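You operate a simulated robot arm through the tools that you are given. There is no shell and no other tool. Be economical: measure what you need, move in short steps, check, and stop when the job is done.

Carry out the task below with a simulated robot arm. There is one attempt and no reset: what you move stays moved.

TASK
Slide the threaded bar with green ends along the change bench top until it stands next to the green pad.
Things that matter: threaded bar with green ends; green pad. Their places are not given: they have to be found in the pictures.

It is judged by the outcome, as a careful person would: the job done as asked, and still so three seconds after it is handed in. It fails if anything else is knocked over, pushed out of place, dropped, spilled or broken.

THE ROBOT
A 7-joint arm with a two-finger parallel gripper, fixed in place. Base frame: the origin is at the foot of the arm, x ahead of it, y to its left, z up; the work surface is at about z = 0. Lengths are in m, angles in degrees, forces in N, time in s.
With the tool pointing down near the work surface it reaches from about 0.24 to 0.62 m from the base axis. Its first joint turns from -66.0 to 66.0 degrees. Payload 2.6 kg.
Tool frame: the origin (TCP) lies between the finger pads and is the grasp point; the fingertips stand 0.03 m ahead of it; z points along the fingers, y is the line along which they close. The gripper opens to 0.094 m. The fingers are 0.028 m wide and 0.01 m thick; the gripper's body (0.05 by 0.096 m) begins 0.055 m behind the TCP.
Orientation is that of the tool frame in the base frame, as a unit quaternion [x, y, z, w]. With the fingers straight down and closing along the base's y, the tool's x points along the base's -x, its y along +y and its z along -z.

THE INTERFACE
- The arm moves only by the tool arm_command. Its argument "increments" is a list that holds one entry, the list of rows, each a list of 7 numbers: the shift along the tool's x, y, z in m, then the turn, a rotation vector about the tool's x, y, z in degrees, then the closure, from 0 (fully open) to 1 (shut). In form: [[[tx, ty, tz, ax, ay, az, jaw], ...]]. A call has 1 to 10 rows; each row shifts and turns the commanded pose from where the row before left it, along the tool's axes as they then stand. A row lasts 0.2 s, in which the tool goes at most 0.05 m and 8.6 degrees; a call with a longer step from one row to the next is refused whole, and so is a gripper value outside its range. A pose out of reach is approached as far as the arm can. The call stops where the force on the tool passes 40 N (or 10 N more than at its start, if that is more) or the arm is blocked; 0.2 s more then pass. The fingers move at their own pace (about 0.072 m/s each) and stop on an object; they squeeze with about 35 N. The grip force told is the motor's: it shows also when the fingers shut on nothing. Time passes only in rows, and 0.2 s behind the last, so rows that do not move let the fingers close. It gives the time, the measured TCP pose, the force on the tool (base axes), the opening and the grip force at its end, in the units of the frame above (readings bear some noise).
- Cameras (640 x 400 px; columns grow to the right, rows downward): "scene" is fixed at [0.0429, 0.4415, 0.5583]; the picture's right is [-0.68, -0.73, 0.00], its down [-0.46, 0.43, -0.78] and it looks along [0.57, -0.53, -0.62] (base axes); focal length 302 px, centre (320, 200). "wrist" rides on the gripper at [-0.037, 0, -0.058] in the tool frame; the picture's right is [0.00, -1.00, 0.00], its down [0.97, 0.00, -0.24] and it looks along [0.24, 0.00, 0.97] (tool axes); focal length 218 px, centre (320, 200).
- get_image(camera): a new picture of that camera. No time passes.
- pixel_to_xyz(camera, pixels): for up to 12 pixels [column, row] of the newest picture of that camera ("zoom" is the newest enlarged one), the place [x, y, z] in the base frame of the surface seen there, good to about 0.003 m. No time passes.
- inspect(camera, box): a new picture of the part [left, top, right, bottom] of that camera's present view, enlarged. No time passes.
- sign_off(): hands the job in; it is judged then, once.

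Work in short steps. Measure before you move; look again where a grasp or a placing could have gone wrong, and mend it. You have 60 turns and 20 pictures in all, the two below and enlarged ones among them. Open the gripper and draw the arm clear of the work before you hand the job in, unless the task says otherwise; then end with one line.

The tools are called by a JSON object that holds its "method" and its "body". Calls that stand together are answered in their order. arm_command: Moves the arm, as the interface text tells. Its arguments: {"type":"object","properties":{"increments":{"type":"array","items":{"type":"array","items":{"type":"array","items":{"type":"number"}}}}},"required":["increments"]} The other tools are called the same way: get_image (camera) takes a picture; pixel_to_xyz (camera, pixels) gives the place of the surface under pixels of a picture; inspect (camera, box) takes an enlarged picture of a part of a camera's view; sign_off () hands the job in.

At the start:

```text
time: 0.0
tcp_pos: [0.4249, 0.0465, 0.2756]
tool_rot: [0.0, 1.0, 0.0, -0.001]
wrist_force: [0.7, -0.5, -0.1]
finger_gap: 0.094
gripper_force: 0.1
```

scene: 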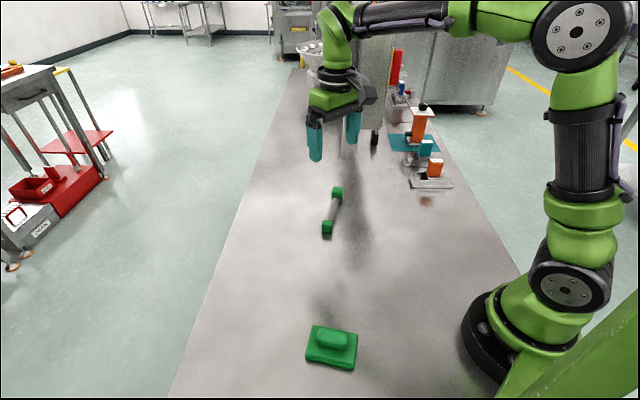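
wrist: 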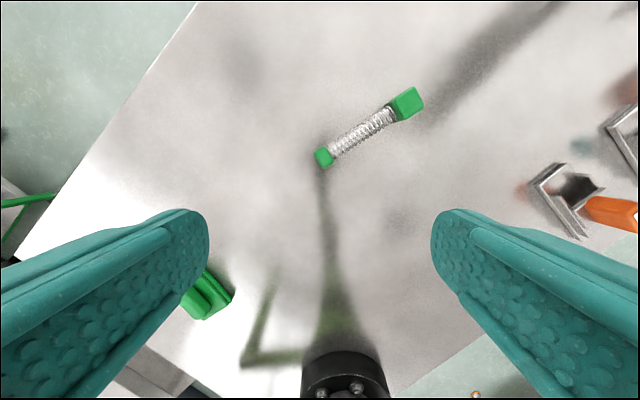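

The bar is seen at scene (328,228)-(337,192) and the green pad at (332,346). I zoom in and measure both.

{"method": "inspect", "body": {"camera": "scene", "box": [240, 170, 440, 390]}}

{"method": "pixel_to_xyz", "body": {"camera": "scene", "pixels": [[327, 223], [327, 231], [337, 190], [337, 197], [333, 210], [332, 337], [312, 325], [357, 334], [351, 364], [307, 357], [345, 230], [300, 300]]}}

{"method": "pixel_to_xyz", "body": {"camera": "wrist", "pixels": [[323, 157], [405, 103], [362, 132], [320, 150], [412, 92], [300, 120], [215, 290]]}}

```text
1.82 times, centred on (340, 280) of scene
```

zoom: 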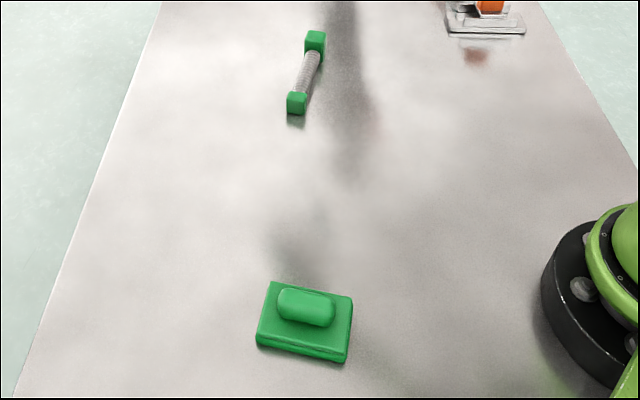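

```text
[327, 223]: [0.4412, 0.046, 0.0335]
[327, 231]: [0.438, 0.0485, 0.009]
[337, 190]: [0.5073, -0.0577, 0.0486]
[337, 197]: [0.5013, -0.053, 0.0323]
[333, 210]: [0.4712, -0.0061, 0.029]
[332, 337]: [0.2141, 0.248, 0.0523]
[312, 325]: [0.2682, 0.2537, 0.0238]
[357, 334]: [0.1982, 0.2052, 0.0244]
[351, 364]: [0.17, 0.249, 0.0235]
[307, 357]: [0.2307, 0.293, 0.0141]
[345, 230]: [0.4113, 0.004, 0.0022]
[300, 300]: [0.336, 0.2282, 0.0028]
```

```text
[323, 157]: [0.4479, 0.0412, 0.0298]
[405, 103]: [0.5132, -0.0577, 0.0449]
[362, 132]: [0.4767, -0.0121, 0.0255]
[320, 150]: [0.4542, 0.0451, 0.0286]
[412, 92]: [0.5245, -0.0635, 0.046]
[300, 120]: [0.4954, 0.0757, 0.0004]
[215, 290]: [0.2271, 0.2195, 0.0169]
```

The bar runs from about (0.446,0.043) to (0.512,-0.06), which is an axis angle of about -58°. The pad's long near edge runs at about 35°. I move above the shaft and turn the fingers across it.

{"method": "arm_command", "body": {"increments": [[[-0.018, -0.018, 0.025, 0, 0, 0, 0], [-0.018, -0.018, 0.025, 0, 0, 0, 0], [-0.017, -0.019, 0.025, 0, 0, 0, 0], [0, 0, 0.015, 0, 0, 8.3, 0], [0, 0, 0, 0, 0, 8.3, 0], [0, 0, 0, 0, 0, 8.3, 0], [0, 0, 0, 0, 0, 8.3, 0], [0, 0, 0, 0, 0, 8.3, 0], [0, 0, 0, 0, 0, 8.3, 0], [0, 0, 0, 0, 0, 8.3, 0]]]}}

{"method": "get_image", "body": {"camera": "wrist"}}

```text
time: 2.2
tcp_pos: [0.4772, -0.0093, 0.1852]
tool_rot: [0.487, 0.874, -0.001, 0.0]
wrist_force: [-0.8, -0.8, 0.0]
finger_gap: 0.0938
gripper_force: 0.0
```

```text
16 pictures are left
```

wrist: 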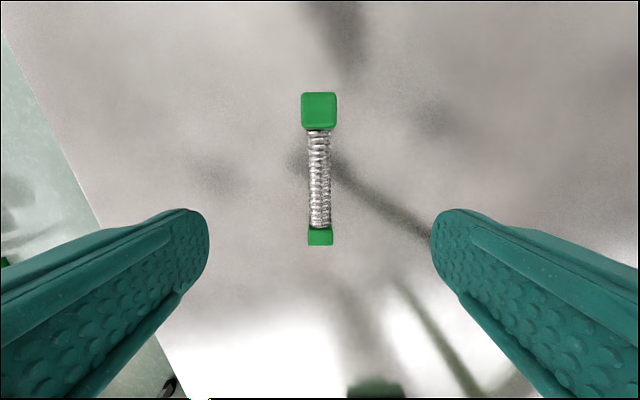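

The shaft is centred between the fingers and its direction is right, with ends at (319,110) and (320,237). I measure where along it to grip.

{"method": "pixel_to_xyz", "body": {"camera": "wrist", "pixels": [[319, 100], [319, 125], [304, 112], [335, 112], [319, 135], [319, 180], [319, 222], [310, 232], [330, 232], [320, 242], [320, 230]]}}

```text
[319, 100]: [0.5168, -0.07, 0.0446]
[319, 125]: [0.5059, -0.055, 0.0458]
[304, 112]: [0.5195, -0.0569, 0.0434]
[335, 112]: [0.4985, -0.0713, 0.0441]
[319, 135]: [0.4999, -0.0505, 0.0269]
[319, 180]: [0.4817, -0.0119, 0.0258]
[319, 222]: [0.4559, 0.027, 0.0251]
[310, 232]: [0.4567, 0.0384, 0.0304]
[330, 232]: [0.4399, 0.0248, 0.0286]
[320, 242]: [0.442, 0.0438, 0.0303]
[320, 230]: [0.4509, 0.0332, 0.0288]
```

The shaft's middle is at about (0.4775,-0.010) with its top at z 0.026. I descend so the fingertips stop about 7 mm above the bench, then close.

{"method": "arm_command", "body": {"increments": [[[0, 0, 0.04, 0, 0, 0, 0.3], [0, 0, 0.04, 0, 0, 0, 0.3], [0, 0, 0.04, 0, 0, 0, 0.3], [0, 0, 0.02, 0, 0, 0, 0.3], [0, 0, 0.008, 0, 0, 0, 0.3], [0, 0, 0, 0, 0, 0, 0.3], [0, 0, 0, 0, 0, 0, 1], [0, 0, 0, 0, 0, 0, 1], [0, 0, 0, 0, 0, 0, 1], [0, 0, 0, 0, 0, 0, 1]]]}}

{"method": "get_image", "body": {"camera": "wrist"}}

```text
time: 4.4
tcp_pos: [0.4769, -0.0079, 0.0373]
tool_rot: [0.485, 0.875, 0.0, 0.0]
wrist_force: [0.5, 0.6, 0.4]
finger_gap: 0.0217
gripper_force: 35.4
```

```text
15 pictures are left
```

wrist: 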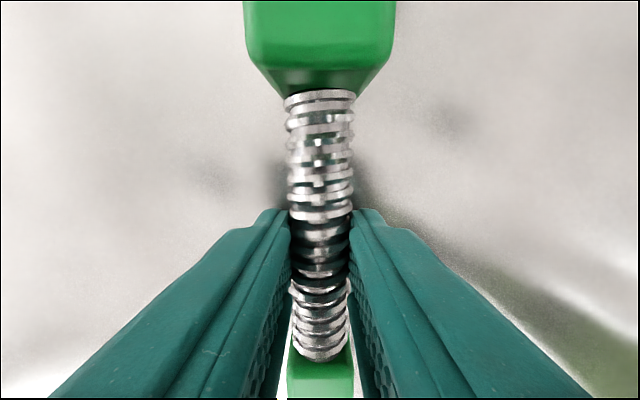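

The shaft is gripped, with a gap of 0.0217. I turn the bar in place on the bench so it will lie parallel to the pad's long edge.

{"method": "arm_command", "body": {"increments": [[[0, 0, 0, 0, 0, -8.4, 1], [0, 0, 0, 0, 0, -8.4, 1], [0, 0, 0, 0, 0, -8.4, 1], [0, 0, 0, 0, 0, -8.4, 1], [0, 0, 0, 0, 0, -8.4, 1], [0, 0, 0, 0, 0, -8.4, 1], [0, 0, 0, 0, 0, -8.4, 1], [0, 0, 0, 0, 0, -8.4, 1], [0, 0, 0, 0, 0, -8.4, 1], [0, 0, 0, 0, 0, -8.4, 1]]]}}

{"method": "get_image", "body": {"camera": "scene"}}

```text
time: 6.6
tcp_pos: [0.4755, -0.009, 0.0374]
tool_rot: [-0.225, 0.974, 0.0, -0.001]
wrist_force: [0.5, -0.3, -0.4]
finger_gap: 0.0216
gripper_force: 34.6
```

```text
14 pictures are left
```

scene: 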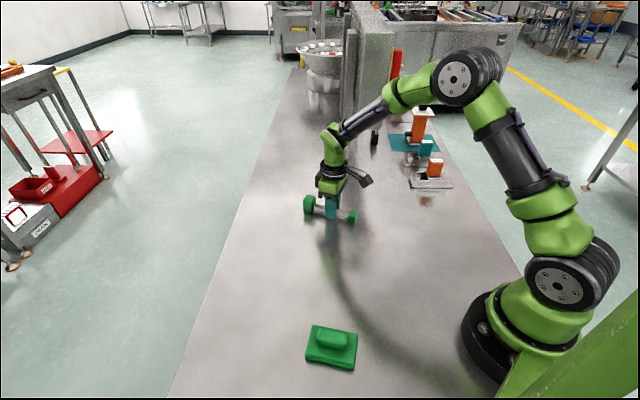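

The bar turned with the grip and its axis is now at 26°. I measure the pad's edge more closely while making the last of the turn.

{"method": "arm_command", "body": {"increments": [[[0, 0, 0, 0, 0, -8.5, 1], [0, 0, 0, 0, 0, 0, 1]]]}}

{"method": "inspect", "body": {"camera": "scene", "box": [292, 312, 372, 378]}}

```text
time: 7.2
tcp_pos: [0.4762, -0.0085, 0.0371]
tool_rot: [-0.296, 0.955, 0.0, 0.0]
wrist_force: [0.1, -0.7, -1.1]
finger_gap: 0.0215
gripper_force: 35.3
```

```text
6.06 times, centred on (332, 345) of scene
```

zoom: 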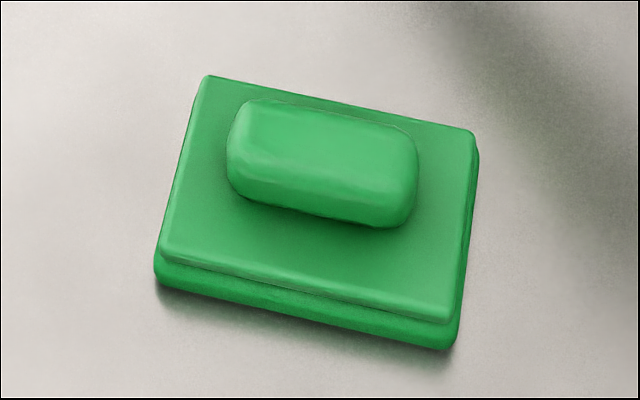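

{"method": "pixel_to_xyz", "body": {"camera": "zoom", "pixels": [[212, 82], [270, 95], [400, 120], [467, 134], [455, 312], [165, 250], [158, 280], [450, 343], [205, 70], [340, 98], [475, 180]]}}

```text
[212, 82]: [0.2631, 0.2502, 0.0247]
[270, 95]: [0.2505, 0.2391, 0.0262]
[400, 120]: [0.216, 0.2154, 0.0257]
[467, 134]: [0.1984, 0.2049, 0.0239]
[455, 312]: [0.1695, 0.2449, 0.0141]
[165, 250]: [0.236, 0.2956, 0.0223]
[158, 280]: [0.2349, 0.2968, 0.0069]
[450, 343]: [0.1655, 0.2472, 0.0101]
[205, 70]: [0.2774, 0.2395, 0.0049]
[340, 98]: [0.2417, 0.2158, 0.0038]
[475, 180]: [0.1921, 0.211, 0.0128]
```

The pad's edge runs from (0.263,0.250) to (0.198,0.205). The bar's axis should end 34 mm off it, with the TCP near (0.250,0.200), and the bar is already parallel. I drag it most of the way and stop about 5 cm short.

{"method": "arm_command", "body": {"increments": [[[0.0069, 0.015, 0, 0, 0, 0, 1], [0.0069, 0.025, 0, 0, 0, 0, 1], [0.0069, 0.027, 0, 0, 0, 0, 1], [0.0069, 0.027, 0, 0, 0, 0, 1], [0.0069, 0.027, 0, 0, 0, 0, 1], [0.0069, 0.027, 0, 0, 0, 0, 1], [0.0069, 0.027, 0, 0, 0, 0, 1], [0.0069, 0.027, 0, 0, 0, 0, 1], [0.0069, 0.027, 0, 0, 0, 0, 1], [0.0069, 0.021, 0, 0, 0, 0, 1]]]}}

{"method": "inspect", "body": {"camera": "scene", "box": [240, 200, 480, 390]}}

```text
time: 9.4
tcp_pos: [0.2778, 0.1576, 0.038]
tool_rot: [-0.295, 0.955, 0.001, 0.0]
wrist_force: [0.3, -0.7, 0.4]
finger_gap: 0.0215
gripper_force: 34.8
```

```text
2.11 times, centred on (360, 295) of scene
```

zoom: 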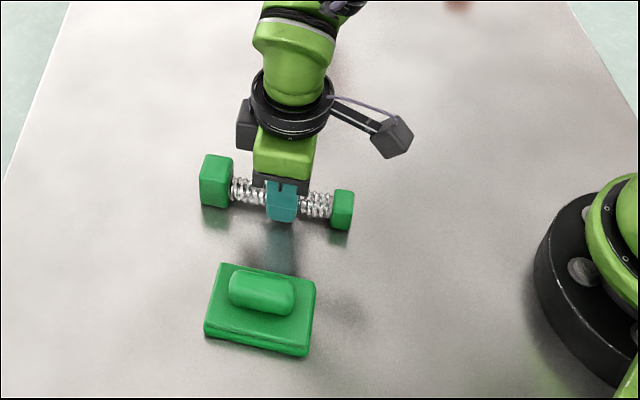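

The bar is parallel to the pad's far edge, with about 50 mm left to go along the tool's y. I slide the last stretch slowly.

{"method": "arm_command", "body": {"increments": [[[0, 0.012, 0, 0, 0, 0, 1], [0, 0.012, 0, 0, 0, 0, 1], [0, 0.012, 0, 0, 0, 0, 1], [0, 0.008, 0, 0, 0, 0, 1], [0, 0.004, 0, 0, 0, 0, 1], [0, 0, 0, 0, 0, 0, 1]]]}}

{"method": "inspect", "body": {"camera": "scene", "box": [260, 260, 420, 390]}}

{"method": "get_image", "body": {"camera": "wrist"}}

```text
time: 10.8
tcp_pos: [0.2518, 0.199, 0.0386]
tool_rot: [-0.296, 0.955, 0.0, -0.001]
wrist_force: [0.1, 0.0, 0.0]
finger_gap: 0.0217
gripper_force: 35.1
```

```text
3.08 times, centred on (340, 325) of scene
```

zoom: 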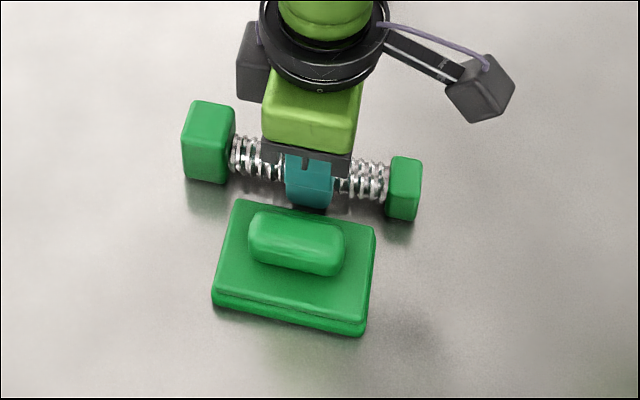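

```text
10 pictures are left
```

wrist: 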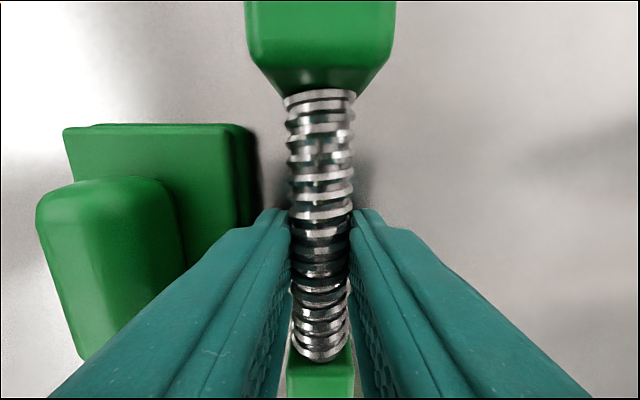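

The bar stands along the pad with about a 1.5 cm gap and hasn't touched it. I lower 1 mm, open just slightly so the finger can't reach the pad, and rise straight up.

{"method": "arm_command", "body": {"increments": [[[0, 0, 0.001, 0, 0, 0, 1], [0, 0, 0, 0, 0, 0, 0.67], [0, 0, 0, 0, 0, 0, 0.67], [0, 0, 0, 0, 0, 0, 0.67], [0, 0, -0.01, 0, 0, 0, 0.67], [0, 0, -0.02, 0, 0, 0, 0.67], [0, 0, -0.03, 0, 0, 0, 0.67], [0, 0, -0.04, 0, 0, 0, 0.67], [0, 0, -0.04, 0, 0, 0, 0.67], [0, 0, -0.03, 0, 0, 0, 0]]]}}

{"method": "get_image", "body": {"camera": "wrist"}}

{"method": "inspect", "body": {"camera": "scene", "box": [240, 240, 440, 390]}}

```text
time: 13.0
tcp_pos: [0.253, 0.198, 0.2075]
tool_rot: [-0.297, 0.955, 0.0, 0.0]
wrist_force: [-0.6, -0.1, -0.1]
finger_gap: 0.0866
gripper_force: 0.0
```

```text
9 pictures are left
```

wrist: 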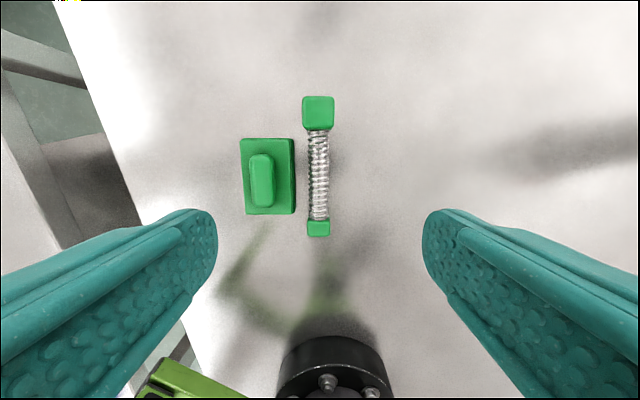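

```text
2.67 times, centred on (340, 315) of scene
```

zoom: 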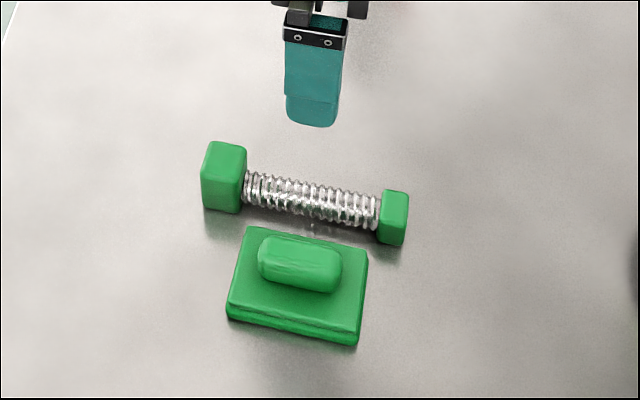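

The bar lies on the bench beside the pad, about 1 cm off at the ends. The pad hasn't moved and the arm is clear, so I hand it in.

{"method": "sign_off", "body": {}}

```text
The job is handed in.
```

The threaded bar with green ends was slid along the bench top and now lies beside the green pad, parallel to its long edge and about 1 cm off; in the last pictures the pad had not moved, and the arm is clear.
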